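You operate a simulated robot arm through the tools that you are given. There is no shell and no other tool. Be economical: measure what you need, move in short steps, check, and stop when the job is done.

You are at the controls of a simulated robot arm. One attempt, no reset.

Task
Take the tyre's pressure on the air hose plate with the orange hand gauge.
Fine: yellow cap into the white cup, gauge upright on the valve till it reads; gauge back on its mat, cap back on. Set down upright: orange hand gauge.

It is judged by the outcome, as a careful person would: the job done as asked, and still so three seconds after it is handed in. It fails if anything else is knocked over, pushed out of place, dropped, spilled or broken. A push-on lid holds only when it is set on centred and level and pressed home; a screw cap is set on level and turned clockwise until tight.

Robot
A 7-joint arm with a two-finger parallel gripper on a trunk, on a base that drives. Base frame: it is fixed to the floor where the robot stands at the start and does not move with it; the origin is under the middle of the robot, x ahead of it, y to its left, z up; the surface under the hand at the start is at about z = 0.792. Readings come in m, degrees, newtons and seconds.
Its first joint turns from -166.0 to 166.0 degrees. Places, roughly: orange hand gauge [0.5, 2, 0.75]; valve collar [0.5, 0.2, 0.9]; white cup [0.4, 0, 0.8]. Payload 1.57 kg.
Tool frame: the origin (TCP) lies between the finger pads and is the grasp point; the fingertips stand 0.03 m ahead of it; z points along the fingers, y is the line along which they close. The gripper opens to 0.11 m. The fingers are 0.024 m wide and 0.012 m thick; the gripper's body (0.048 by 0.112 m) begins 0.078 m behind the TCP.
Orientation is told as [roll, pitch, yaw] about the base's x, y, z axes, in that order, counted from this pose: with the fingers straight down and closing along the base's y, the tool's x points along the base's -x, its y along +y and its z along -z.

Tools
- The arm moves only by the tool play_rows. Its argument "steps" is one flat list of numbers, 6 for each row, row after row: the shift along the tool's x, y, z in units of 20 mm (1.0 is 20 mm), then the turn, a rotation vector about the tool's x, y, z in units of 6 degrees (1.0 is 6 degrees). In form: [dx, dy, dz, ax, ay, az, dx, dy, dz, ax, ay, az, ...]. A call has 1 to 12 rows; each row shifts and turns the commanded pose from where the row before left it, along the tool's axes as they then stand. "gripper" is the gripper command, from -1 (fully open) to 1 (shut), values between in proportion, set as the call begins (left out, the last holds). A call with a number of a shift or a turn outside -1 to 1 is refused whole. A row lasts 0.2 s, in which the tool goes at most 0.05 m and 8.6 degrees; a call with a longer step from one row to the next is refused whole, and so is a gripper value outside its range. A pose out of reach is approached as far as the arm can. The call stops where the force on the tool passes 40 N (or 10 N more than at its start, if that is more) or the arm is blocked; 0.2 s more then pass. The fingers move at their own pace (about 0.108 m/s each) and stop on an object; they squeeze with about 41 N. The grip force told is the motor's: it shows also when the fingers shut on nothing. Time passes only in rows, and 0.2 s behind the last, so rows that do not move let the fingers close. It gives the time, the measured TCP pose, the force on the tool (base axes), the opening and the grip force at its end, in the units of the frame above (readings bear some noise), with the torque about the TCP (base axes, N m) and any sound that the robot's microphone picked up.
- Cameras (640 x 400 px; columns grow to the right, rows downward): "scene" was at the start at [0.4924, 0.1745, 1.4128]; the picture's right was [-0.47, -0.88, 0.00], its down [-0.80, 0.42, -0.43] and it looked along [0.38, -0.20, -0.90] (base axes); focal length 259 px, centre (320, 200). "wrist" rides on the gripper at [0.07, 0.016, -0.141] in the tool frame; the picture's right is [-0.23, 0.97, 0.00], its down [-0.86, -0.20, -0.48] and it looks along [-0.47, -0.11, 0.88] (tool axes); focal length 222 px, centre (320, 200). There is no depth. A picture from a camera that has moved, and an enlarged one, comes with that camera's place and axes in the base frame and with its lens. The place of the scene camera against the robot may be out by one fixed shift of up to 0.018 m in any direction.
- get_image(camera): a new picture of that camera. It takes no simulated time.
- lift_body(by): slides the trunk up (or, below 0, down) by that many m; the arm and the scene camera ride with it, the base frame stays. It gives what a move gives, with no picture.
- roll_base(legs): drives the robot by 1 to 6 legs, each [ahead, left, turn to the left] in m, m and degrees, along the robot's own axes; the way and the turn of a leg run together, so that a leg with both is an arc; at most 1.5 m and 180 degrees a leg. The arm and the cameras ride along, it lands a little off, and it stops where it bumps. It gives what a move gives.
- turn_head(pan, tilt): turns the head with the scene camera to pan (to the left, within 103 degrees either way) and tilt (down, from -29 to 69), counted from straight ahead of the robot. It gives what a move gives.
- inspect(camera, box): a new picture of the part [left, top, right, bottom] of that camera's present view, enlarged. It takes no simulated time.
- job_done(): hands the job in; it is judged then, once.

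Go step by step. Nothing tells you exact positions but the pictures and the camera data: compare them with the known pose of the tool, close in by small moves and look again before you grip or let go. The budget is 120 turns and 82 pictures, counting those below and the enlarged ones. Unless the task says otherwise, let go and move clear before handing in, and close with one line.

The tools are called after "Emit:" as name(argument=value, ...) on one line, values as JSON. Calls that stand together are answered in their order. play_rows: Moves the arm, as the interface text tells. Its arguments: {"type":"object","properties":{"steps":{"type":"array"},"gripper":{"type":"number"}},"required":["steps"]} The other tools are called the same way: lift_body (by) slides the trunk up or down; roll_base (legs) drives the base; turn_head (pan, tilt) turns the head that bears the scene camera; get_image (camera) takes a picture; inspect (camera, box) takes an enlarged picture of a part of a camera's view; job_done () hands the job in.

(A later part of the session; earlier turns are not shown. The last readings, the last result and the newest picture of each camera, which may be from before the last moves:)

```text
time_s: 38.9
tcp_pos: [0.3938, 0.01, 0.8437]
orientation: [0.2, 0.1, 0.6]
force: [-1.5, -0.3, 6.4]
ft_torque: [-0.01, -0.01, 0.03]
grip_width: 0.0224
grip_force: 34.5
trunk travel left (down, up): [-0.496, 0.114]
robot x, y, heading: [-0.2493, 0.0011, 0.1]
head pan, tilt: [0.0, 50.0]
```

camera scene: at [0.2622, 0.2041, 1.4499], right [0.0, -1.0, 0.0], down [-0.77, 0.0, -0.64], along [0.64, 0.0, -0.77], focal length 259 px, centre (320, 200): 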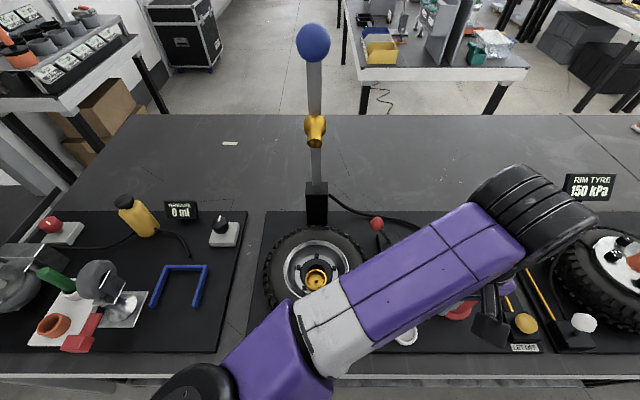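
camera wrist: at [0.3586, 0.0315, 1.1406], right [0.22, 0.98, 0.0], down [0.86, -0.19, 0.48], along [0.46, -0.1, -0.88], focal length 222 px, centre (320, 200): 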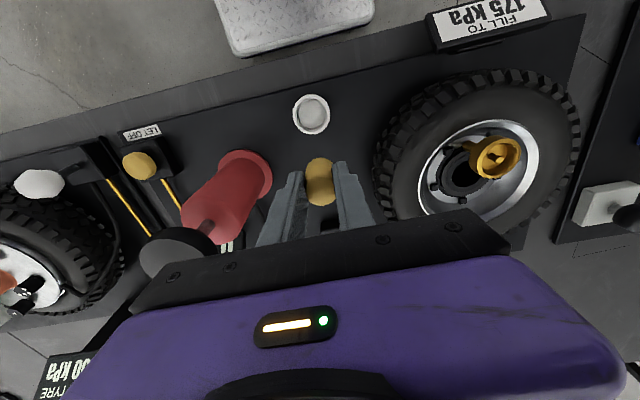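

The cap touches the cup's floor with light, centred force. I'll release and rise.

Emit:
play_rows(steps=[0, 0, 0, 0, 0, 0, 0, 0, 0, 0, 0, 0, 0, 0, 0, 0, 0, 0], gripper=-0.2)

Emit:
play_rows(steps=[0, 0, -0.3, 0, 0, 0, 0, 0, -0.7, 0, 0, 0, 0, 0, -1, 0, 0, 0, 0, 0, -1, 0, 0, 0, 0, 0, -1, 0, 0, 0, 0, 0, -1, 0, 0, 0, 0, 0, -1, 0, 0, 0, 0, 0, -1, 0, 0, 0, 0, 0, -1, 0, 0, 0])

Emit:
inspect(camera="wrist", box=[220, 60, 420, 220])

```text
time_s: 39.7
tcp_pos: [0.3945, 0.0102, 0.8433]
orientation: [0.2, 0.2, 0.5]
force: [0.4, -0.6, -0.3]
ft_torque: [0.02, 0.02, -0.01]
grip_width: 0.0662
grip_force: 0.1
trunk travel left (down, up): [-0.496, 0.114]
robot x, y, heading: [-0.2518, 0.0016, 0.1]
head pan, tilt: [0.0, 50.0]
```

```text
time_s: 41.7
tcp_pos: [0.3952, 0.0091, 1.004]
orientation: [0.3, 0.2, 0.4]
force: [0.1, 0.4, -0.9]
ft_torque: [0.04, 0.01, -0.02]
grip_width: 0.066
grip_force: 0.0
trunk travel left (down, up): [-0.496, 0.114]
robot x, y, heading: [-0.2538, -0.0006, 0.1]
head pan, tilt: [0.0, 50.0]
```

```text
2.50 times, centred on (320, 140) of wrist
camera zoom: at [0.3251, 0.0251, 1.1443], right [0.22, 0.98, 0.0], down [0.86, -0.19, 0.48], along [0.46, -0.1, -0.88], focal length 555 px, centre (320, 350)
```

zoom: 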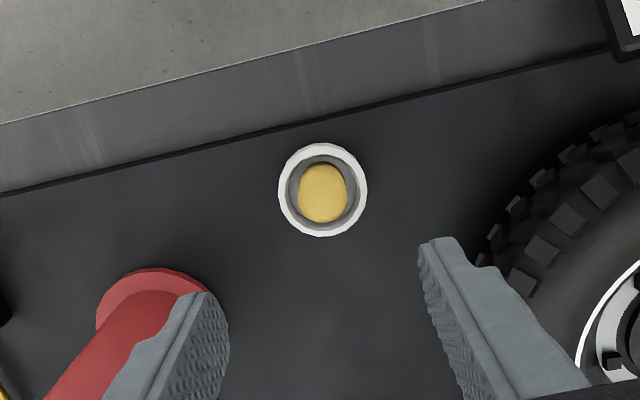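

The cap stands in the cup. Now I'll back away from the bench and drive left to the shelf with the gauge, then look.

Emit:
roll_base(legs=[[-0.3, 0, 0], [0, 1.5, 0], [0, 0.28, 0]])

Emit:
get_image(camera="scene")

Emit:
get_image(camera="wrist")

```text
time_s: 43.6
tcp_pos: [0.1473, 0.0065, 1.0034]
orientation: [0.3, 0.2, 0.4]
force: [0.6, 0.2, -0.1]
ft_torque: [0.02, 0.0, -0.02]
grip_width: 0.0661
grip_force: 0.1
trunk travel left (down, up): [-0.496, 0.114]
robot x, y, heading: [-0.4986, 0.001, -0.1]
head pan, tilt: [0.0, 50.0]
stopped in leg 1: the robot was blocked; the commanded pose is now the measured one
```

```text
45 pictures are left
camera scene: at [0.015, 0.2014, 1.4498], right [0.0, -1.0, 0.0], down [-0.77, 0.0, -0.64], along [0.64, 0.0, -0.77], focal length 259 px, centre (320, 200)
```

scene: 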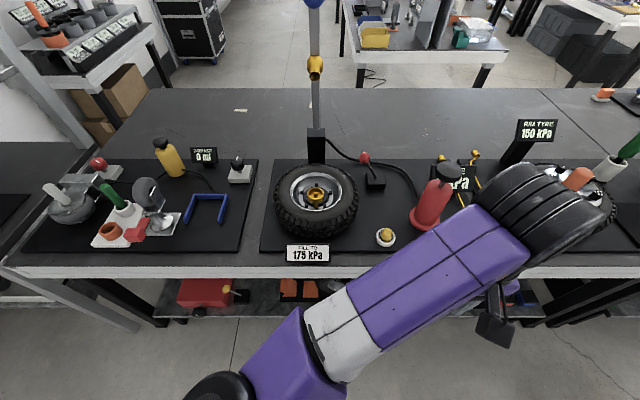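

```text
44 pictures are left
camera wrist: at [0.077, 0.0227, 1.1443], right [0.22, 0.98, 0.0], down [0.86, -0.2, 0.48], along [0.46, -0.1, -0.88], focal length 222 px, centre (320, 200)
```

wrist: 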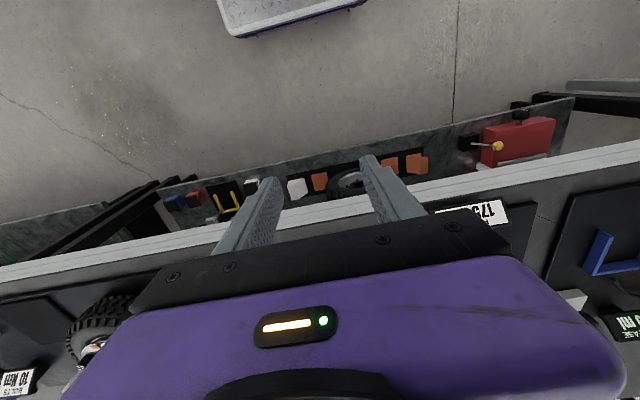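

The base was blocked at x≈-0.5, presumably by a wall behind. I'll come forward slightly and slide left.

Emit:
roll_base(legs=[[0.04, 0, 0], [0, 1.4, 0]])

Emit:
get_image(camera="scene")

```text
time_s: 51.1
tcp_pos: [0.1997, 1.4094, 1.0032]
orientation: [0.3, 0.2, -0.8]
force: [-0.1, 0.0, -0.4]
ft_torque: [-0.01, -0.01, 0.02]
grip_width: 0.066
grip_force: 0.0
trunk travel left (down, up): [-0.496, 0.114]
robot x, y, heading: [-0.4489, 1.414, -1.1]
head pan, tilt: [0.0, 50.0]
```

```text
43 pictures are left
camera scene: at [0.0725, 1.6068, 1.4499], right [-0.02, -1.0, 0.0], down [-0.77, 0.01, -0.64], along [0.64, -0.01, -0.77], focal length 259 px, centre (320, 200)
```

scene: 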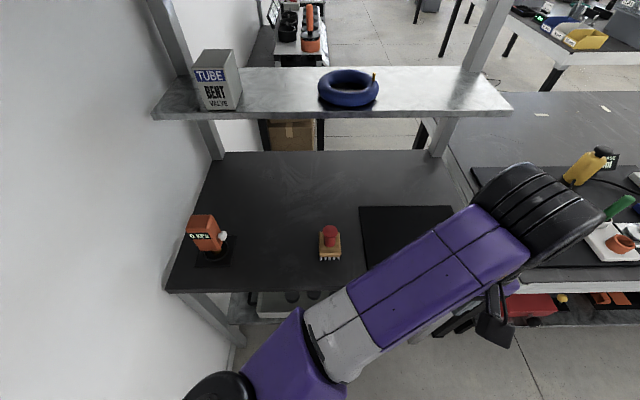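

The gauge stands on its mat, front-left, clear of the shelf. I'll zoom in on it.

Emit:
inspect(camera="scene", box=[160, 190, 280, 280])

```text
4.44 times, centred on (220, 235) of scene
camera zoom: at [0.0725, 1.6068, 1.4499], right [-0.02, -1.0, 0.0], down [-0.77, 0.01, -0.64], along [0.64, -0.01, -0.77], focal length 1152 px, centre (764, 44)
```

zoom: 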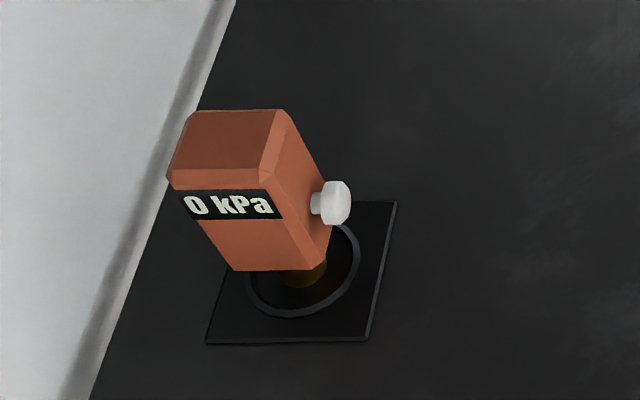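

The gauge is at about [0.415, 1.90] on a table at z≈0.79, with a knob on its right side and its brass nozzle in a ring stand. I'll drive closer.

Emit:
roll_base(legs=[[0, 0.2, 1.1], [0.2, 0, 0]])

Emit:
get_image(camera="scene")

```text
time_s: 54.0
tcp_pos: [0.4058, 1.6274, 1.0036]
orientation: [0.1, 0.2, 0.3]
force: [-0.8, 0.2, 0.6]
ft_torque: [0.0, -0.04, -0.02]
grip_width: 0.066
grip_force: 0.1
trunk travel left (down, up): [-0.496, 0.114]
robot x, y, heading: [-0.2456, 1.621, 0.0]
head pan, tilt: [0.0, 50.0]
```

```text
41 pictures are left
camera scene: at [0.2736, 1.8223, 1.4499], right [0.0, -1.0, 0.0], down [-0.77, 0.0, -0.64], along [0.64, 0.0, -0.77], focal length 259 px, centre (320, 200)
```

scene: 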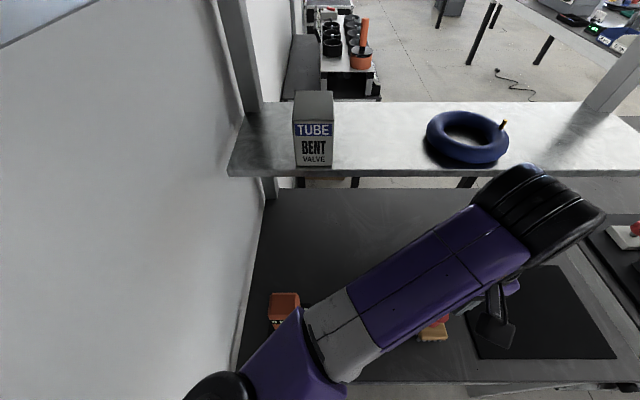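

I'll move the hand left at z=1.0, above the gauge's height, and view it from the wrist.

Emit:
play_rows(steps=[0, 1, -0.2, 0, 0, 0, 0, 1, -0.2, 0, 0, 0, 0, 1, -0.2, 0, 0, 0, 0, 1, -0.2, 0, 0, 0, 0, 1, -0.2, 0, 0, 0, 0, 1, 0, 0, 0, 0, 0, 1, 0, 0, 0, 0, 0, 1, 0, 0, 0, 0, 0, 1, 0, 0, 0, 0, 0, 1, 0, 0, 0, 0])

Emit:
get_image(camera="wrist")

Emit:
get_image(camera="scene")

```text
time_s: 56.4
tcp_pos: [0.4338, 1.7902, 1.0201]
orientation: [-1.1, 0.3, -2.4]
force: [0.4, -0.2, 0.2]
ft_torque: [-0.02, 0.05, 0.0]
grip_width: 0.0659
grip_force: 0.1
trunk travel left (down, up): [-0.496, 0.114]
robot x, y, heading: [-0.2214, 1.619, -1.9]
head pan, tilt: [0.0, 50.0]
stopped in row 10: the arm was blocked; the commanded pose is now the measured one
```

```text
40 pictures are left
camera wrist: at [0.3658, 1.8118, 1.1606], right [0.27, 0.96, -0.02], down [0.85, -0.23, 0.48], along [0.46, -0.14, -0.88], focal length 222 px, centre (320, 200)
```

wrist: 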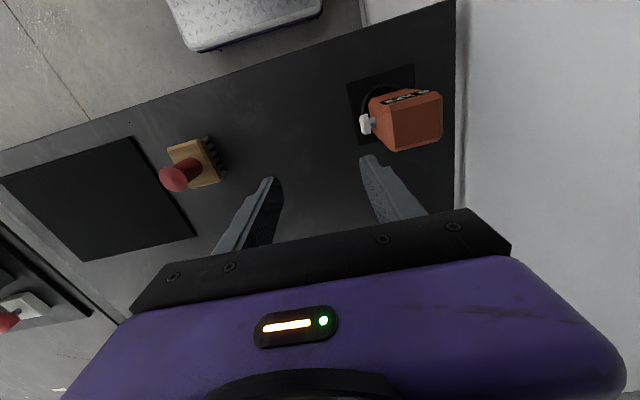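

```text
39 pictures are left
camera scene: at [0.3017, 1.7988, 1.4519], right [-0.03, -1.0, 0.0], down [-0.77, 0.03, -0.64], along [0.64, -0.02, -0.77], focal length 259 px, centre (320, 200)
```

scene: 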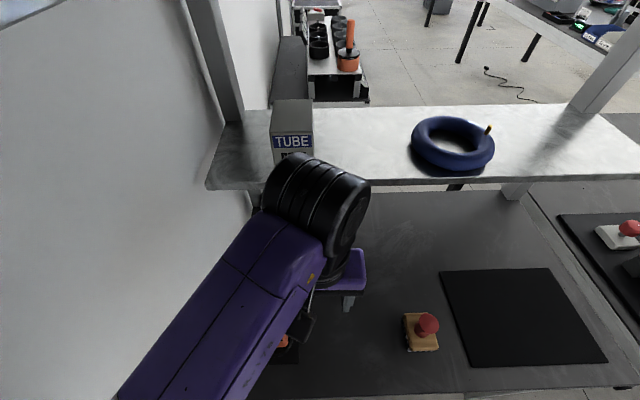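

The forearm touched the wall on the left, so a straight approach is too tight. I'll retract right, raise the trunk, and then come in from the right with the base turned left.

Emit:
play_rows(steps=[0, -1, 0, 0, 0, 0, 0, -1, 0, 0, 0, 0, 0, -1, 0, 0, 0, 0, 0, -1, 0, 0, 0, 0, 0, -1, 0, 0, 0, 0, 0, -1, 0, 0, 0, 0, 0, -1, 0, 0, 0, 0, 0, -1, 0, 0, 0, 0])

Emit:
lift_body(by=0.08)

Emit:
roll_base(legs=[[0.05, -0.13, 0]])

```text
time_s: 58.1
tcp_pos: [0.4262, 1.6372, 1.022]
orientation: [-1.1, 0.1, -2.0]
force: [-0.9, 0.3, 0.9]
ft_torque: [-0.01, 0.03, 0.02]
grip_width: 0.066
grip_force: 0.1
trunk travel left (down, up): [-0.496, 0.114]
robot x, y, heading: [-0.2189, 1.6167, -1.7]
head pan, tilt: [0.0, 50.0]
```

```text
time_s: 59.3
tcp_pos: [0.4273, 1.6387, 1.1017]
orientation: [-1.0, 0.3, -2.1]
force: [0.6, 0.6, -1.4]
ft_torque: [0.0, 0.0, 0.0]
grip_width: 0.0658
grip_force: 0.2
trunk travel left (down, up): [-0.576, 0.034]
robot x, y, heading: [-0.2203, 1.6159, -1.5]
head pan, tilt: [0.0, 50.0]
```

```text
time_s: 60.6
tcp_pos: [0.4726, 1.5028, 1.1022]
orientation: [-0.9, 0.3, -2.2]
force: [-0.1, 0.0, -0.2]
ft_torque: [-0.01, 0.02, -0.06]
grip_width: 0.0659
grip_force: 0.0
trunk travel left (down, up): [-0.576, 0.034]
robot x, y, heading: [-0.177, 1.4886, -2.0]
head pan, tilt: [0.0, 50.0]
```

Emit:
turn_head(pan=-35, tilt=50)

Emit:
roll_base(legs=[[0, 0, 32]])

Emit:
get_image(camera="scene")

Emit:
get_image(camera="wrist")

```text
time_s: 61.7
tcp_pos: [0.4725, 1.5036, 1.1022]
orientation: [-1.0, 0.2, -2.2]
force: [0.0, -0.3, 0.1]
ft_torque: [0.03, -0.01, 0.01]
grip_width: 0.0663
grip_force: 0.1
trunk travel left (down, up): [-0.576, 0.034]
robot x, y, heading: [-0.1798, 1.4878, -1.7]
head pan, tilt: [-35.0, 50.0]
```

```text
time_s: 63.4
tcp_pos: [0.4057, 1.7682, 1.1005]
orientation: [-1.1, 0.3, 22.7]
force: [0.2, -0.3, -0.9]
ft_torque: [0.01, -0.01, 0.0]
grip_width: 0.0659
grip_force: 0.1
trunk travel left (down, up): [-0.576, 0.034]
robot x, y, heading: [-0.1662, 1.474, 24.4]
head pan, tilt: [-35.0, 50.0]
stopped in leg 1: the robot was blocked; the commanded pose is now the measured one
```

```text
38 pictures are left
camera scene: at [0.2242, 1.819, 1.5323], right [-0.18, -0.98, -0.01], down [-0.75, 0.14, -0.64], along [0.63, -0.11, -0.77], focal length 259 px, centre (320, 200)
```

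scene: 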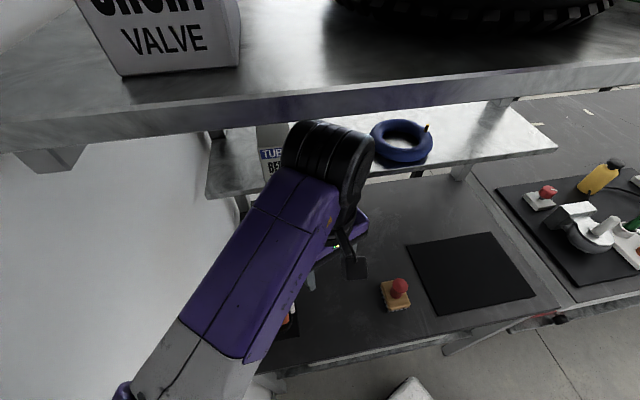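

```text
37 pictures are left
camera wrist: at [0.335, 1.759, 1.2439], right [-0.17, 0.99, -0.02], down [0.87, 0.15, 0.48], along [0.47, 0.06, -0.88], focal length 222 px, centre (320, 200)
```

wrist: 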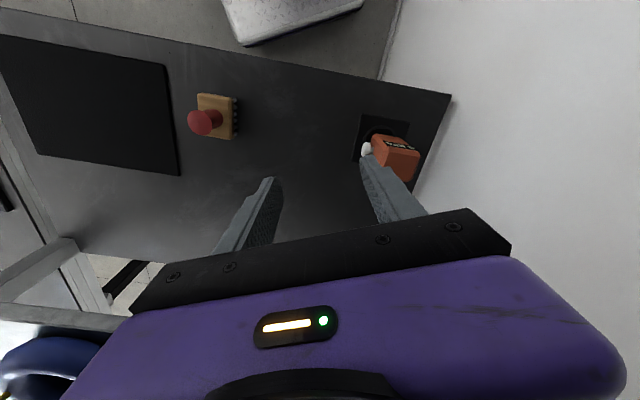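

The base was blocked at 24°, likely by the arm's elbow at the wall. I'll stand further right and reach with a longer arm: robot near [-0.2, 1.27], heading 45°.

Emit:
roll_base(legs=[[-0.116, -0.174, 0], [0, 0, 20.6]])

Emit:
get_image(camera="scene")

```text
time_s: 66.2
tcp_pos: [0.2342, 1.7488, 1.1004]
orientation: [-1.4, 0.5, 43.1]
force: [-1.0, 0.3, 0.5]
ft_torque: [-0.02, 0.05, 0.0]
grip_width: 0.0657
grip_force: 0.0
trunk travel left (down, up): [-0.576, 0.034]
robot x, y, heading: [-0.2004, 1.2733, 45.0]
head pan, tilt: [-35.0, 50.0]
```

```text
36 pictures are left
camera scene: at [0.047, 1.732, 1.5299], right [0.17, -0.98, 0.0], down [-0.75, -0.13, -0.64], along [0.63, 0.11, -0.77], focal length 259 px, centre (320, 200)
```

scene: 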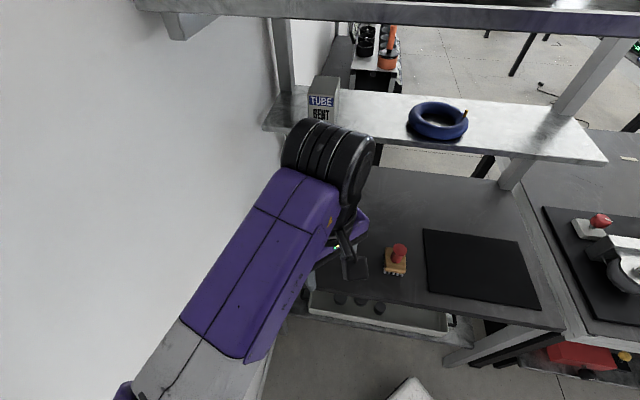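

That worked, and an upper shelf edge sits at x≈0.40, z≈1.43, so I must keep the wrist low over the gauge. I'll turn the tool to world yaw 0 so the fingers will hold the gauge's sides and leave its screen visible.

Emit:
play_rows(steps=[0, 0, 0, 0, 0, 0.9, 0, 0, 0, 0, 0, 0.9, 0, 0, 0, 0, 0, 0.9, 0, 0, 0, 0, 0, 0.9, 0, 0, 0, 0, 0, 0.9, 0, 0, 0, 0, 0, 0.9, 0, 0, 0, 0, 0, 0.9, 0, 0, 0, 0, 0, 0.88], gripper=-1)

Emit:
lift_body(by=-0.08)

Emit:
get_image(camera="scene")

```text
time_s: 68.0
tcp_pos: [0.234, 1.7486, 1.0983]
orientation: [-1.4, -0.4, -0.2]
force: [-0.1, 0.2, -0.4]
ft_torque: [0.0, -0.02, 0.01]
grip_width: 0.1102
grip_force: 0.0
trunk travel left (down, up): [-0.576, 0.034]
robot x, y, heading: [-0.2017, 1.2757, 45.0]
head pan, tilt: [-35.0, 50.0]
```

```text
time_s: 69.1
tcp_pos: [0.2355, 1.7498, 1.0195]
orientation: [-1.4, -0.5, 0.1]
force: [0.7, -0.3, -0.5]
ft_torque: [0.03, 0.02, 0.02]
grip_width: 0.11
grip_force: 0.1
trunk travel left (down, up): [-0.496, 0.114]
robot x, y, heading: [-0.2012, 1.2696, 45.3]
head pan, tilt: [-35.0, 50.0]
```

```text
35 pictures are left
camera scene: at [0.047, 1.732, 1.4499], right [0.17, -0.98, 0.0], down [-0.75, -0.13, -0.64], along [0.63, 0.11, -0.77], focal length 259 px, centre (320, 200)
```

scene: 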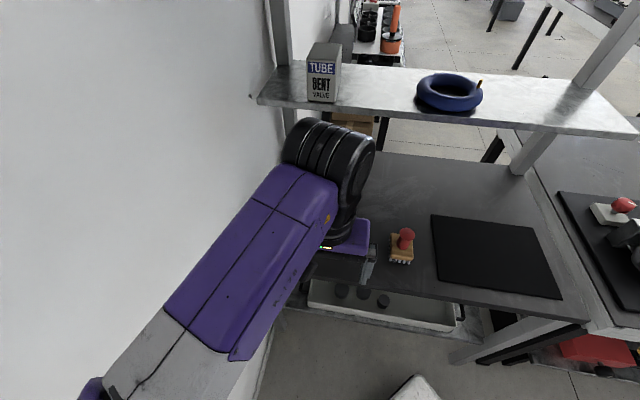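

Now I'll extend toward the gauge in steps, levelling on the way.

Emit:
play_rows(steps=[-1, 0.75, -0.2, -0.05, 0.02, 0, -1, 0.75, -0.2, -0.05, 0.02, 0, -1, 0.75, 0, -0.05, 0.02, 0, -1, 0.75, 0, -0.05, 0.02, 0, -1, 0.75, 0, -0.03, 0, 0])

Emit:
get_image(camera="wrist")

```text
time_s: 70.3
tcp_pos: [0.3327, 1.8246, 1.0286]
orientation: [0.0, -0.1, 0.1]
force: [-0.5, -0.2, 0.3]
ft_torque: [0.05, 0.04, -0.05]
grip_width: 0.1101
grip_force: 0.1
trunk travel left (down, up): [-0.496, 0.114]
robot x, y, heading: [-0.2002, 1.2732, 44.8]
head pan, tilt: [-35.0, 50.0]
```

```text
34 pictures are left
camera wrist: at [0.2634, 1.841, 1.1689], right [0.23, 0.97, 0.0], down [0.85, -0.2, 0.48], along [0.47, -0.11, -0.88], focal length 222 px, centre (320, 200)
```

wrist: 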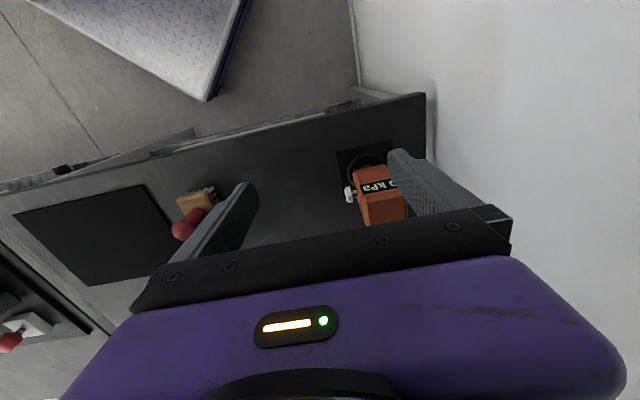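

The gauge is at about [0.415, 1.89], top near z≈0.945. I'll move over it while staying above its top.

Emit:
play_rows(steps=[-0.82, 0.63, 0, 0, 0, 0, -0.82, 0.63, 0, 0, 0, 0, -0.82, 0.63, 0, 0, 0, 0, -0.82, 0.63, 0, 0, 0, 0, -0.82, 0.63, 0, 0, 0, 0])

Emit:
get_image(camera="wrist")

Emit:
get_image(camera="scene")

```text
time_s: 71.5
tcp_pos: [0.4172, 1.886, 1.0259]
orientation: [0.0, -0.1, 0.1]
force: [0.3, 0.2, 0.1]
ft_torque: [0.01, -0.01, -0.02]
grip_width: 0.1101
grip_force: 0.1
trunk travel left (down, up): [-0.496, 0.114]
robot x, y, heading: [-0.1988, 1.2724, 45.3]
head pan, tilt: [-35.0, 50.0]
```

```text
33 pictures are left
camera wrist: at [0.346, 1.9026, 1.1677], right [0.23, 0.97, 0.0], down [0.85, -0.2, 0.48], along [0.47, -0.11, -0.88], focal length 222 px, centre (320, 200)
```

wrist: 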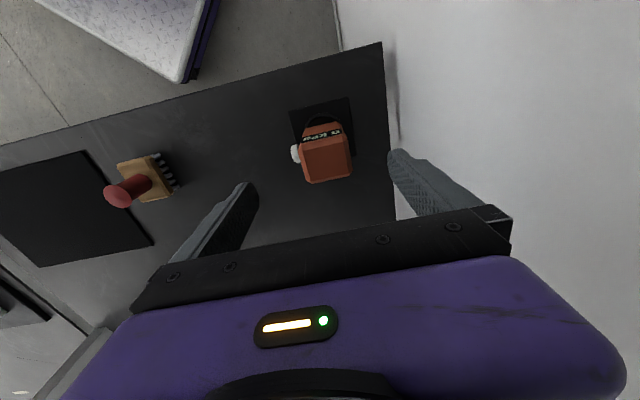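

```text
32 pictures are left
camera scene: at [0.0468, 1.732, 1.4499], right [0.17, -0.98, 0.0], down [-0.75, -0.13, -0.64], along [0.63, 0.11, -0.77], focal length 259 px, centre (320, 200)
```

scene: 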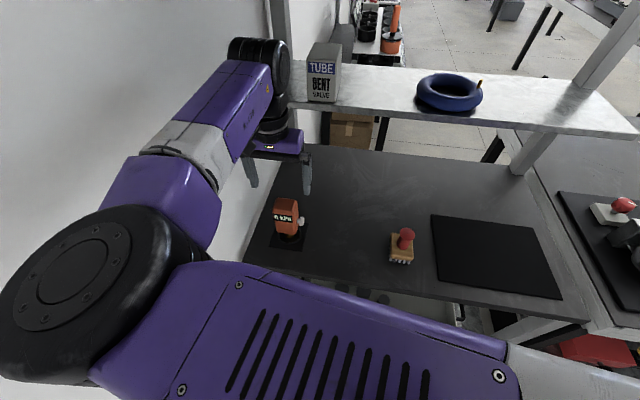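

Emit:
inspect(camera="wrist", box=[220, 60, 420, 220])

Emit:
inspect(camera="scene", box=[220, 120, 340, 260])

```text
2.50 times, centred on (320, 140) of wrist
camera zoom: at [0.346, 1.9026, 1.1677], right [0.23, 0.97, 0.0], down [0.85, -0.2, 0.48], along [0.47, -0.11, -0.88], focal length 555 px, centre (320, 350)
```

zoom: 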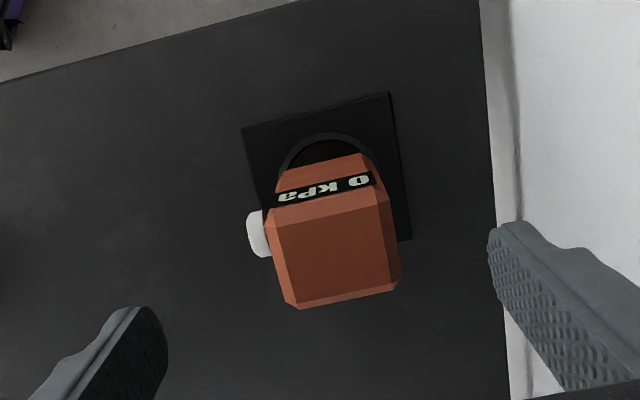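

```text
2.86 times, centred on (280, 190) of scene
camera zoom: at [0.0468, 1.732, 1.4499], right [0.17, -0.98, 0.0], down [-0.75, -0.13, -0.64], along [0.63, 0.11, -0.77], focal length 740 px, centre (434, 229)
```

zoom: 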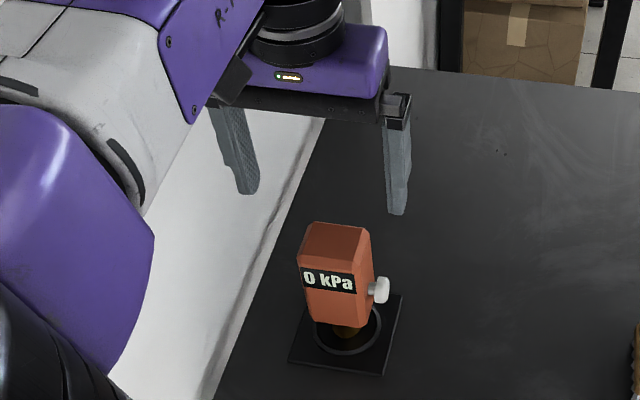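

The gauge's body is about 48 mm wide, its top is at z≈0.942, and the knob's top is near 0.908. I'll descend so the tips stop just above the knob, checking on the way.

Emit:
play_rows(steps=[0, 0.15, 0.8, 0, 0, 0, 0, 0, 0.8, 0, 0, 0, 0, 0, 0.8, 0, 0, 0])

Emit:
inspect(camera="scene", box=[220, 120, 340, 260])

Emit:
inspect(camera="wrist", box=[220, 60, 420, 260])

```text
time_s: 72.3
tcp_pos: [0.4161, 1.8887, 0.979]
orientation: [0.2, -0.1, 0.0]
force: [0.6, -0.5, 0.3]
ft_torque: [0.02, -0.01, -0.04]
grip_width: 0.1101
grip_force: 0.0
trunk travel left (down, up): [-0.496, 0.114]
robot x, y, heading: [-0.2011, 1.2686, 45.2]
head pan, tilt: [-35.0, 50.0]
```

```text
2.86 times, centred on (280, 190) of scene
camera zoom: at [0.047, 1.7319, 1.4499], right [0.17, -0.98, 0.0], down [-0.75, -0.13, -0.64], along [0.63, 0.11, -0.77], focal length 740 px, centre (434, 229)
```

zoom: 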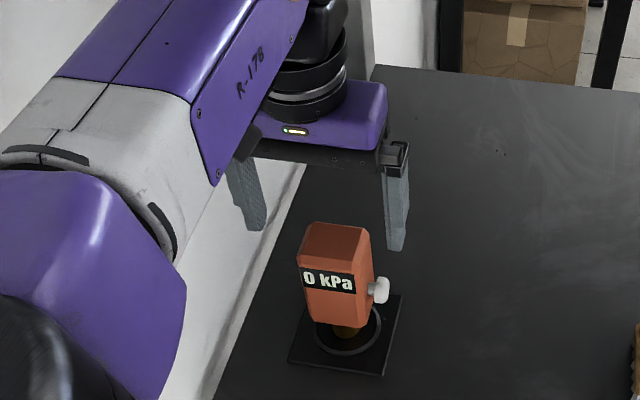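

```text
2.00 times, centred on (320, 160) of wrist
camera zoom: at [0.3475, 1.9057, 1.1197], right [0.23, 0.97, 0.0], down [0.85, -0.2, 0.48], along [0.47, -0.11, -0.88], focal length 444 px, centre (320, 280)
```

zoom: 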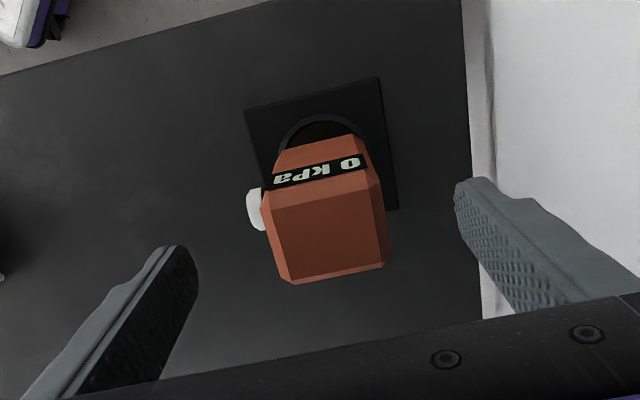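

The tips straddle the gauge's top, roughly centred. I'll go down to just above the knob and view once more before closing.

Emit:
play_rows(steps=[-0.1, -0.08, 0.6, 0, 0, 0, 0, 0, 0.6, 0, 0, 0, 0, 0, 0.45, 0, 0, 0])

Emit:
inspect(camera="scene", box=[240, 150, 340, 250])

```text
time_s: 73.1
tcp_pos: [0.4188, 1.8876, 0.9457]
orientation: [0.0, 0.1, 0.1]
force: [-0.9, 0.4, -0.5]
ft_torque: [0.0, 0.02, 0.0]
grip_width: 0.1103
grip_force: 0.1
trunk travel left (down, up): [-0.496, 0.114]
robot x, y, heading: [-0.2007, 1.2772, 45.0]
head pan, tilt: [-35.0, 50.0]
```

```text
4.00 times, centred on (290, 200) of scene
camera zoom: at [0.047, 1.732, 1.4499], right [0.17, -0.98, 0.0], down [-0.75, -0.13, -0.64], along [0.63, 0.11, -0.77], focal length 1037 px, centre (440, 200)
```

zoom: 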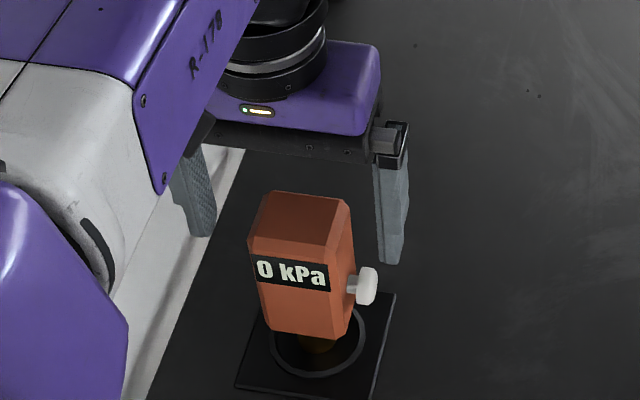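

The fingers straddle the body with the tips just above the knob. I'll shift 4 mm toward the robot and close.

Emit:
play_rows(steps=[0.2, -0.05, 0, 0, 0, 0])

Emit:
play_rows(steps=[0, 0, 0, 0, 0, 0, 0, 0, 0, 0, 0, 0, 0, 0, 0, 0, 0, 0, 0, 0, 0, 0, 0, 0], gripper=1)

Emit:
inspect(camera="scene", box=[240, 150, 340, 250])

```text
time_s: 73.5
tcp_pos: [0.4133, 1.8866, 0.9452]
orientation: [-0.1, -0.2, 0.1]
force: [-0.6, -0.2, -0.1]
ft_torque: [-0.01, 0.02, 0.01]
grip_width: 0.11
grip_force: 0.0
trunk travel left (down, up): [-0.496, 0.114]
robot x, y, heading: [-0.2027, 1.2712, 45.1]
head pan, tilt: [-35.0, 50.0]
```

```text
time_s: 74.5
tcp_pos: [0.4137, 1.8875, 0.946]
orientation: [-0.1, 0.0, 0.2]
force: [-1.1, 0.5, 0.6]
ft_torque: [-0.01, 0.05, -0.01]
grip_width: 0.0573
grip_force: 40.9
trunk travel left (down, up): [-0.496, 0.114]
robot x, y, heading: [-0.2035, 1.2722, 44.8]
head pan, tilt: [-35.0, 50.0]
```

```text
4.00 times, centred on (290, 200) of scene
camera zoom: at [0.047, 1.732, 1.4499], right [0.17, -0.98, 0.0], down [-0.75, -0.13, -0.64], along [0.63, 0.11, -0.77], focal length 1037 px, centre (440, 200)
```

zoom: 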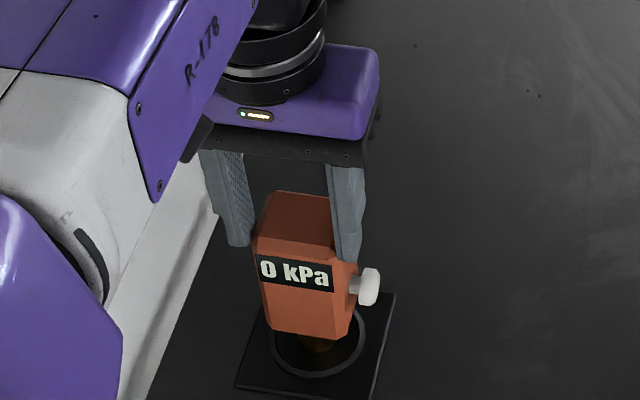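

Firm hold at 57 mm, just above the knob (set-down TCP is [0.4137, 1.8875, 0.946]). I'll lift it gently and check.

Emit:
play_rows(steps=[0, 0, -0.2, 0, 0, 0, 0, 0, -0.4, 0, 0, 0, 0, 0, -0.7, 0, 0, 0, 0, 0, -0.7, 0, 0, 0, 0, 0, -0.7, 0, 0, 0])

Emit:
inspect(camera="scene", box=[220, 120, 340, 260])

```text
time_s: 75.7
tcp_pos: [0.4139, 1.8874, 1.0008]
orientation: [0.0, -0.1, 0.2]
force: [0.4, 0.0, -3.5]
ft_torque: [-0.02, 0.07, 0.0]
grip_width: 0.0574
grip_force: 40.7
trunk travel left (down, up): [-0.496, 0.114]
robot x, y, heading: [-0.2015, 1.2693, 45.0]
head pan, tilt: [-35.0, 50.0]
```

```text
2.86 times, centred on (280, 190) of scene
camera zoom: at [0.0472, 1.7321, 1.4498], right [0.17, -0.98, 0.0], down [-0.75, -0.13, -0.64], along [0.63, 0.11, -0.77], focal length 740 px, centre (434, 229)
```

zoom: 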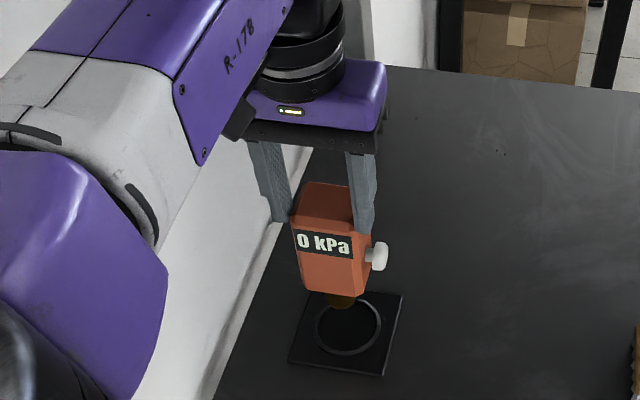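

The gauge is up, hanging straight. I'll retract along the way I came.

Emit:
play_rows(steps=[0.9, -0.69, -0.15, 0, 0, 0, 0.9, -0.69, -0.15, 0, 0, 0, 0.9, -0.69, -0.15, 0, 0, 0, 0.9, -0.69, -0.15, 0, 0, 0, 0.9, -0.69, -0.15, 0, 0, 0, 0.9, -0.69, -0.15, 0, 0, 0, 0.9, -0.69, -0.15, 0, 0, 0, 0.9, -0.69, -0.15, 0, 0, 0, 0.9, -0.69, -0.15, 0, 0, 0, 0.9, -0.69, -0.15, 0, 0, 0])

```text
time_s: 77.9
tcp_pos: [0.2321, 1.7481, 1.0295]
orientation: [0.0, 0.0, 0.2]
force: [-0.2, 0.1, -4.0]
ft_torque: [-0.01, 0.09, -0.02]
grip_width: 0.0575
grip_force: 41.0
trunk travel left (down, up): [-0.496, 0.114]
robot x, y, heading: [-0.2005, 1.2718, 44.7]
head pan, tilt: [-35.0, 50.0]
```

I'll raise the trunk a little, back off from the bench, square up, and slide right to the tyre.

Emit:
lift_body(by=0.05)

Emit:
roll_base(legs=[[-0.095, 0.095, 0], [0, 0, -45]])

```text
time_s: 78.8
tcp_pos: [0.2328, 1.7498, 1.0798]
orientation: [0.0, 0.0, 0.0]
force: [-1.1, -0.3, -3.7]
ft_torque: [0.0, 0.04, 0.0]
grip_width: 0.0577
grip_force: 40.7
trunk travel left (down, up): [-0.546, 0.064]
robot x, y, heading: [-0.2042, 1.2723, 45.1]
head pan, tilt: [-35.0, 50.0]
```

```text
time_s: 82.2
tcp_pos: [0.3074, 1.3035, 1.0783]
orientation: [0.0, 0.0, -45.0]
force: [-0.4, -0.1, -4.1]
ft_torque: [0.05, 0.04, 0.01]
grip_width: 0.0575
grip_force: 41.1
trunk travel left (down, up): [-0.546, 0.064]
robot x, y, heading: [-0.3333, 1.2756, -0.0]
head pan, tilt: [-35.0, 50.0]
```

Emit:
play_rows(steps=[0, 0, 0, 0, 0, -0.834, 0, 0, 0, 0, 0, -0.834, 0, 0, 0, 0, 0, -0.834, 0, 0, 0, 0, 0, -0.834, 0, 0, 0, 0, 0, -0.834, 0, 0, 0, 0, 0, -0.834, 0, 0, 0, 0, 0, -0.834, 0, 0, 0, 0, 0, -0.834, 0, 0, 0, 0, 0, -0.834])

Emit:
roll_base(legs=[[0, -1.275, 0]])

Emit:
turn_head(pan=0, tilt=50)

Emit:
get_image(camera="scene")

```text
time_s: 84.2
tcp_pos: [0.3061, 1.3037, 1.0803]
orientation: [0.0, 0.1, 0.0]
force: [1.3, -0.2, -3.0]
ft_torque: [-0.01, 0.04, 0.02]
grip_width: 0.057
grip_force: 40.9
trunk travel left (down, up): [-0.546, 0.064]
robot x, y, heading: [-0.3368, 1.2753, -0.2]
head pan, tilt: [-35.0, 50.0]
```

```text
time_s: 90.7
tcp_pos: [0.3001, 0.0161, 1.0797]
orientation: [0.0, 0.0, -0.4]
force: [-0.1, 0.7, -3.0]
ft_torque: [-0.04, 0.05, 0.03]
grip_width: 0.0575
grip_force: 41.3
trunk travel left (down, up): [-0.546, 0.064]
robot x, y, heading: [-0.3454, -0.0077, -0.2]
head pan, tilt: [-35.0, 50.0]
```

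```text
time_s: 91.7
tcp_pos: [0.3005, 0.0157, 1.0804]
orientation: [0.0, 0.0, -0.4]
force: [-0.1, -0.3, -3.1]
ft_torque: [0.03, 0.04, -0.02]
grip_width: 0.0575
grip_force: 41.2
trunk travel left (down, up): [-0.546, 0.064]
robot x, y, heading: [-0.343, -0.0098, -0.3]
head pan, tilt: [0.0, 50.0]
```

```text
24 pictures are left
camera scene: at [0.1727, 0.1895, 1.4998], right [-0.01, -1.0, 0.0], down [-0.77, 0.01, -0.64], along [0.64, -0.01, -0.77], focal length 259 px, centre (320, 200)
```

scene: 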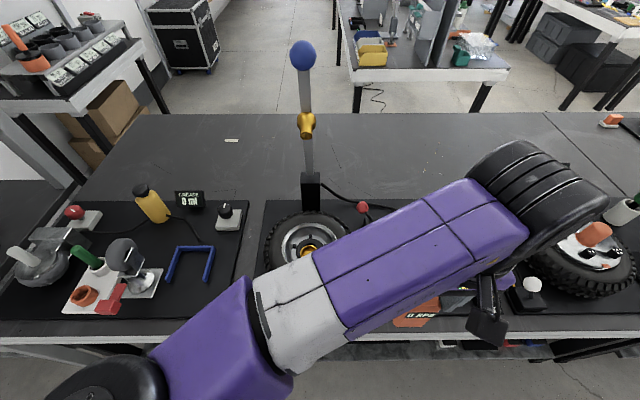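

I'm back at the tyre with the gauge. I'll drive slightly left and forward, then put the nozzle above the valve, whose axis is at [0.476, 0.210].

Emit:
roll_base(legs=[[0, 0.1, 0.3], [0.09, 0, 0]])

```text
time_s: 93.5
tcp_pos: [0.3906, 0.1188, 1.0795]
orientation: [-0.1, 0.1, -0.1]
force: [0.4, -0.1, -2.8]
ft_torque: [-0.03, 0.04, 0.01]
grip_width: 0.0576
grip_force: 41.1
trunk travel left (down, up): [-0.546, 0.064]
robot x, y, heading: [-0.2555, 0.0884, -0.3]
head pan, tilt: [0.0, 50.0]
```

Emit:
play_rows(steps=[-0.854, 0.912, -0.2, 0, 0, 0, -0.854, 0.912, -0.2, 0, 0, 0, -0.854, 0.912, -0.2, 0, 0, 0, -0.854, 0.912, -0.2, 0, 0, 0, -0.854, 0.912, -0.2, 0, 0, 0])

Emit:
get_image(camera="wrist")

Emit:
get_image(camera="scene")

```text
time_s: 94.8
tcp_pos: [0.4777, 0.2089, 1.1012]
orientation: [0.0, 0.0, -0.2]
force: [0.3, 0.7, -3.0]
ft_torque: [0.0, 0.08, 0.01]
grip_width: 0.0575
grip_force: 40.8
trunk travel left (down, up): [-0.546, 0.064]
robot x, y, heading: [-0.2527, 0.0965, -0.1]
head pan, tilt: [0.0, 50.0]
```

```text
23 pictures are left
camera wrist: at [0.4075, 0.2272, 1.2423], right [0.23, 0.97, 0.0], down [0.85, -0.2, 0.48], along [0.47, -0.11, -0.88], focal length 222 px, centre (320, 200)
```

wrist: 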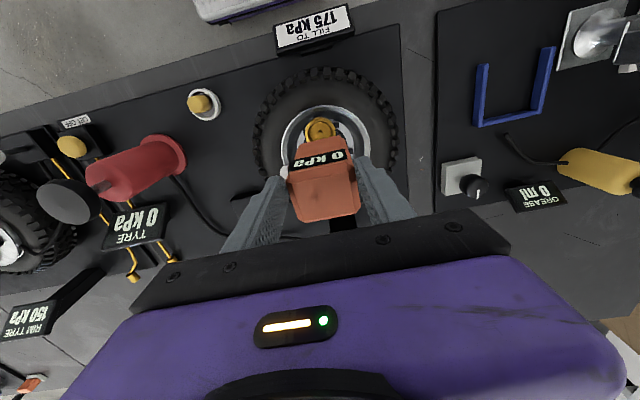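

```text
22 pictures are left
camera scene: at [0.2628, 0.292, 1.4998], right [0.0, -1.0, 0.0], down [-0.77, 0.0, -0.64], along [0.64, 0.0, -0.77], focal length 259 px, centre (320, 200)
```

scene: 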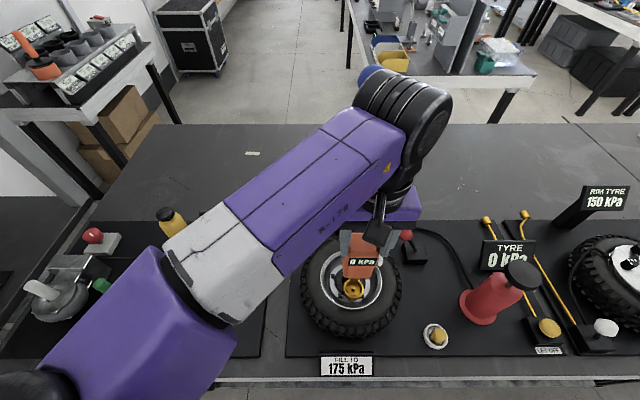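

Emit:
inspect(camera="scene", box=[310, 220, 410, 310])

Emit:
inspect(camera="wrist", box=[260, 90, 380, 240])

```text
4.44 times, centred on (360, 265) of scene
camera zoom: at [0.2628, 0.292, 1.4998], right [0.0, -1.0, 0.0], down [-0.77, 0.0, -0.64], along [0.64, 0.0, -0.77], focal length 1152 px, centre (142, -89)
```

zoom: 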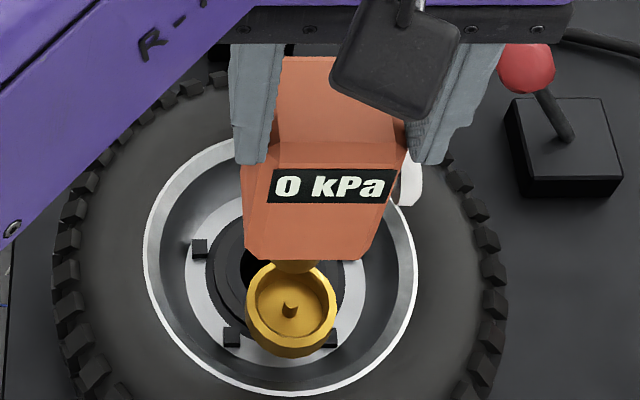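

```text
2.67 times, centred on (320, 165) of wrist
camera zoom: at [0.4075, 0.2272, 1.2423], right [0.23, 0.97, 0.0], down [0.85, -0.2, 0.48], along [0.47, -0.11, -0.88], focal length 592 px, centre (320, 293)
```

zoom: 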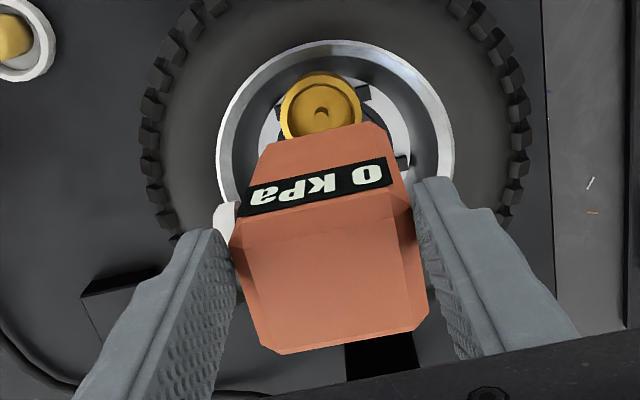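

The scene view shows the nozzle nearly above the collar, about 2 mm too far left. I'll correct that and come down to just above the collar, then check alignment.

Emit:
play_rows(steps=[0.05, -0.1, 0.5, 0, 0, 0, 0, 0, 0.6, 0, 0, 0, 0, 0, 0.6, 0, 0, 0])

Emit:
inspect(camera="scene", box=[320, 240, 400, 310])

```text
time_s: 95.5
tcp_pos: [0.4758, 0.2077, 1.0671]
orientation: [-0.1, 0.0, -0.1]
force: [-0.8, -0.7, -3.3]
ft_torque: [0.05, 0.04, -0.04]
grip_width: 0.0575
grip_force: 40.8
trunk travel left (down, up): [-0.546, 0.064]
robot x, y, heading: [-0.2521, 0.0923, -0.3]
head pan, tilt: [0.0, 50.0]
```

```text
5.71 times, centred on (360, 275) of scene
camera zoom: at [0.2628, 0.2921, 1.4998], right [0.0, -1.0, 0.0], down [-0.77, 0.0, -0.64], along [0.64, 0.0, -0.77], focal length 1481 px, centre (91, -229)
```

zoom: 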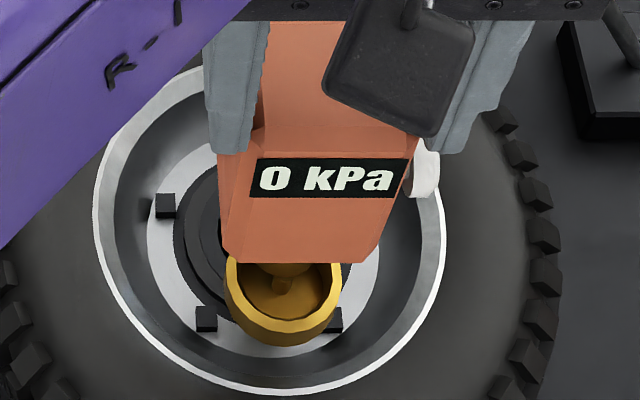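

Emit:
inspect(camera="scene", box=[340, 268, 380, 300])

```text
12.50 times, centred on (360, 284) of scene
camera zoom: at [0.2628, 0.2921, 1.4998], right [0.0, -1.0, 0.0], down [-0.77, 0.0, -0.64], along [0.64, 0.0, -0.77], focal length 3239 px, centre (-180, -850)
```

zoom: 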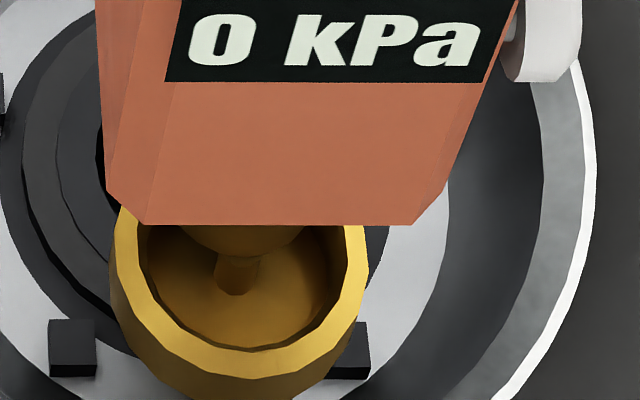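

Close up, the nozzle is about 4.5 mm too far forward and 1 mm left of the stem. I'll correct and lower a bit more.

Emit:
play_rows(steps=[0.22, -0.05, 0, 0, 0, 0, 0, 0, 0.3, 0, 0, 0, 0, 0, 0.25, 0, 0, 0])

Emit:
inspect(camera="scene", box=[340, 268, 380, 300])

```text
time_s: 96.3
tcp_pos: [0.4721, 0.208, 1.0559]
orientation: [0.1, -0.2, -0.1]
force: [-1.8, 6.5, 32.2]
ft_torque: [0.45, -0.22, 0.13]
grip_width: 0.0577
grip_force: 40.7
trunk travel left (down, up): [-0.546, 0.064]
robot x, y, heading: [-0.2586, 0.0952, -0.3]
head pan, tilt: [0.0, 50.0]
```

```text
12.50 times, centred on (360, 284) of scene
camera zoom: at [0.2618, 0.2923, 1.5006], right [0.0, -1.0, 0.0], down [-0.77, 0.0, -0.64], along [0.64, 0.0, -0.77], focal length 3239 px, centre (-180, -850)
```

zoom: 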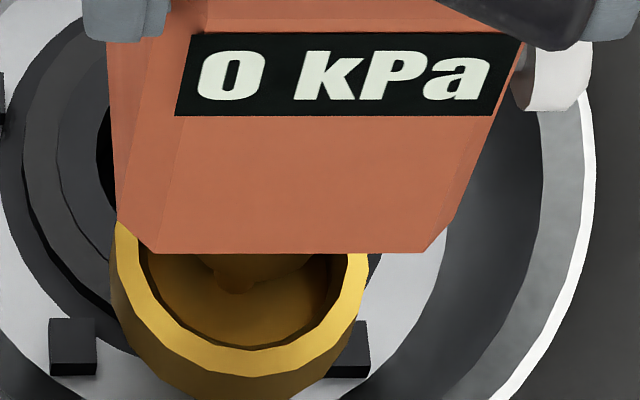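

It touched the stem off-centre (32 N) and still reads 0. I'll back up a few millimetres and re-check the alignment.

Emit:
play_rows(steps=[0, 0, -0.2, 0, 0, 0, 0, 0, -0.2, 0, 0, 0])

Emit:
inspect(camera="scene", box=[340, 268, 380, 300])

```text
time_s: 97.0
tcp_pos: [0.4706, 0.2061, 1.0613]
orientation: [0.0, 0.1, -0.1]
force: [0.4, 0.1, -3.9]
ft_torque: [0.02, 0.05, 0.02]
grip_width: 0.0573
grip_force: 41.1
trunk travel left (down, up): [-0.546, 0.064]
robot x, y, heading: [-0.2534, 0.0904, -0.1]
head pan, tilt: [0.0, 50.0]
```

```text
12.50 times, centred on (360, 284) of scene
camera zoom: at [0.263, 0.292, 1.4994], right [0.0, -1.0, 0.0], down [-0.77, 0.0, -0.64], along [0.64, 0.0, -0.77], focal length 3239 px, centre (-180, -850)
```

zoom: 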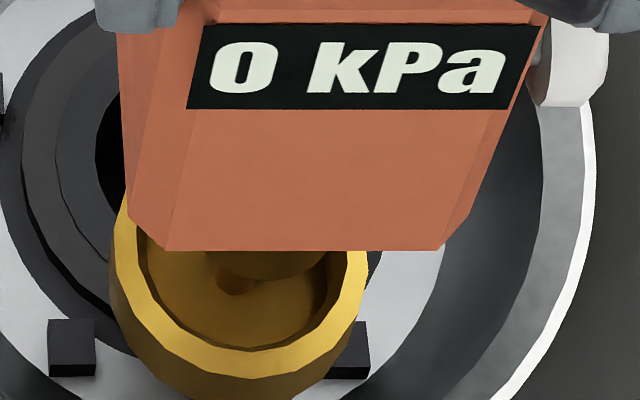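

Emit:
inspect(camera="scene", box=[346, 280, 366, 294])

```text
16.00 times, centred on (356, 287) of scene
camera zoom: at [0.263, 0.292, 1.4994], right [0.0, -1.0, 0.0], down [-0.77, 0.0, -0.64], along [0.64, 0.0, -0.77], focal length 4146 px, centre (-256, -1192)
```

zoom: 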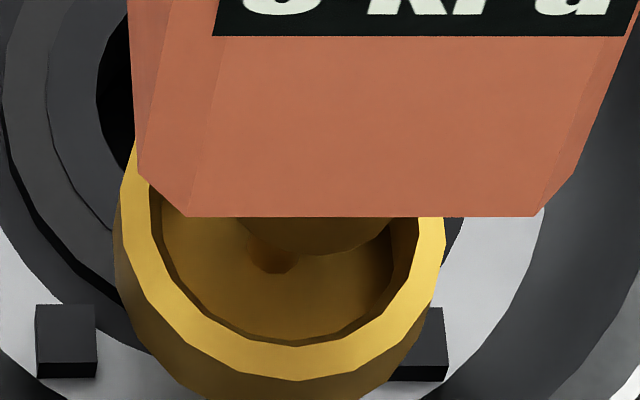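

The nozzle is about 4 mm too far right and roughly 1 mm forward. I'll correct and descend onto the stem.

Emit:
play_rows(steps=[0.05, 0.2, 0, 0, 0, 0, 0, 0, 0.15, 0, 0, 0, 0, 0, 0.15, 0, 0, 0])

Emit:
inspect(camera="scene", box=[340, 268, 380, 300])

```text
time_s: 97.8
tcp_pos: [0.471, 0.2104, 1.0564]
orientation: [0.1, 0.0, -0.1]
force: [-0.9, -0.4, -3.8]
ft_torque: [0.01, 0.06, -0.03]
grip_width: 0.0574
grip_force: 41.1
trunk travel left (down, up): [-0.546, 0.064]
robot x, y, heading: [-0.2537, 0.0909, -0.7]
head pan, tilt: [0.0, 50.0]
```

```text
12.50 times, centred on (360, 284) of scene
camera zoom: at [0.2629, 0.2921, 1.4998], right [0.0, -1.0, 0.0], down [-0.77, 0.0, -0.64], along [0.64, 0.0, -0.77], focal length 3239 px, centre (-180, -850)
```

zoom: 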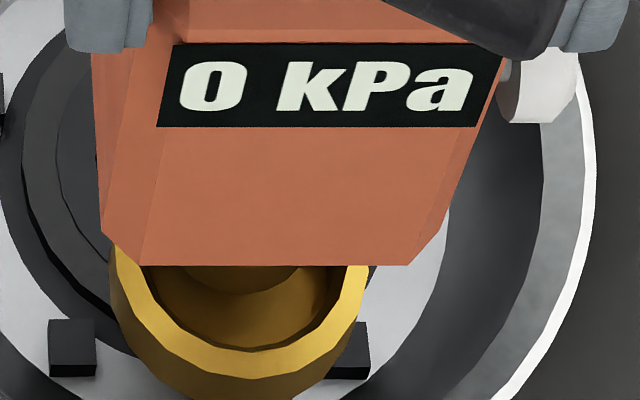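

Centred now, with no contact at the former height. I'll continue down gently.

Emit:
play_rows(steps=[0, 0, 0.12, 0, 0, 0, 0, 0, 0.12, 0, 0, 0])

```text
time_s: 98.3
tcp_pos: [0.4687, 0.2113, 1.0548]
orientation: [0.1, -0.3, -0.1]
force: [-5.7, 1.1, 32.8]
ft_torque: [0.2, -0.07, -0.01]
grip_width: 0.0565
grip_force: 41.5
trunk travel left (down, up): [-0.546, 0.064]
robot x, y, heading: [-0.2544, 0.0948, -0.2]
head pan, tilt: [0.0, 50.0]
```

Emit:
inspect(camera="scene", box=[340, 262, 380, 294])

```text
12.50 times, centred on (360, 278) of scene
camera zoom: at [0.2618, 0.2921, 1.5008], right [0.0, -1.0, 0.0], down [-0.77, 0.0, -0.64], along [0.64, 0.0, -0.77], focal length 3239 px, centre (-180, -775)
```

zoom: 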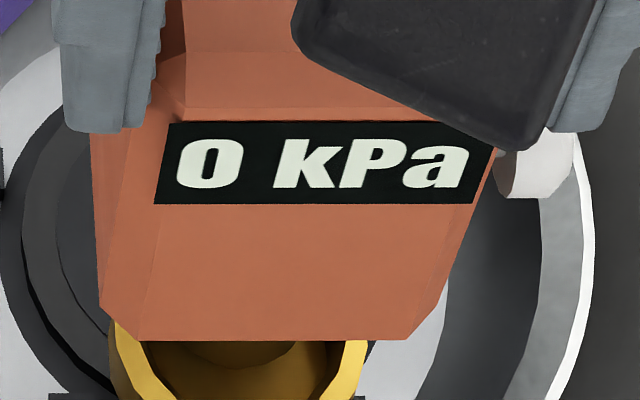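

Still 0; the sideways push suggests the nozzle is a bit too far forward and rests on the stem's edge. I'll ease up, shift 2.5 mm back, and press again.

Emit:
play_rows(steps=[0, 0, -0.2, 0, 0, 0, 0.125, 0.02, 0, 0, 0, 0, 0, 0, 0.15, 0, 0, 0, 0, 0, 0.1, 0, 0, 0])

```text
time_s: 99.3
tcp_pos: [0.4663, 0.211, 1.0526]
orientation: [0.0, -0.1, -0.3]
force: [-6.2, -4.1, 31.5]
ft_torque: [-0.59, -0.12, -0.16]
grip_width: 0.058
grip_force: 40.8
trunk travel left (down, up): [-0.546, 0.064]
robot x, y, heading: [-0.251, 0.0929, -0.1]
head pan, tilt: [0.0, 50.0]
```

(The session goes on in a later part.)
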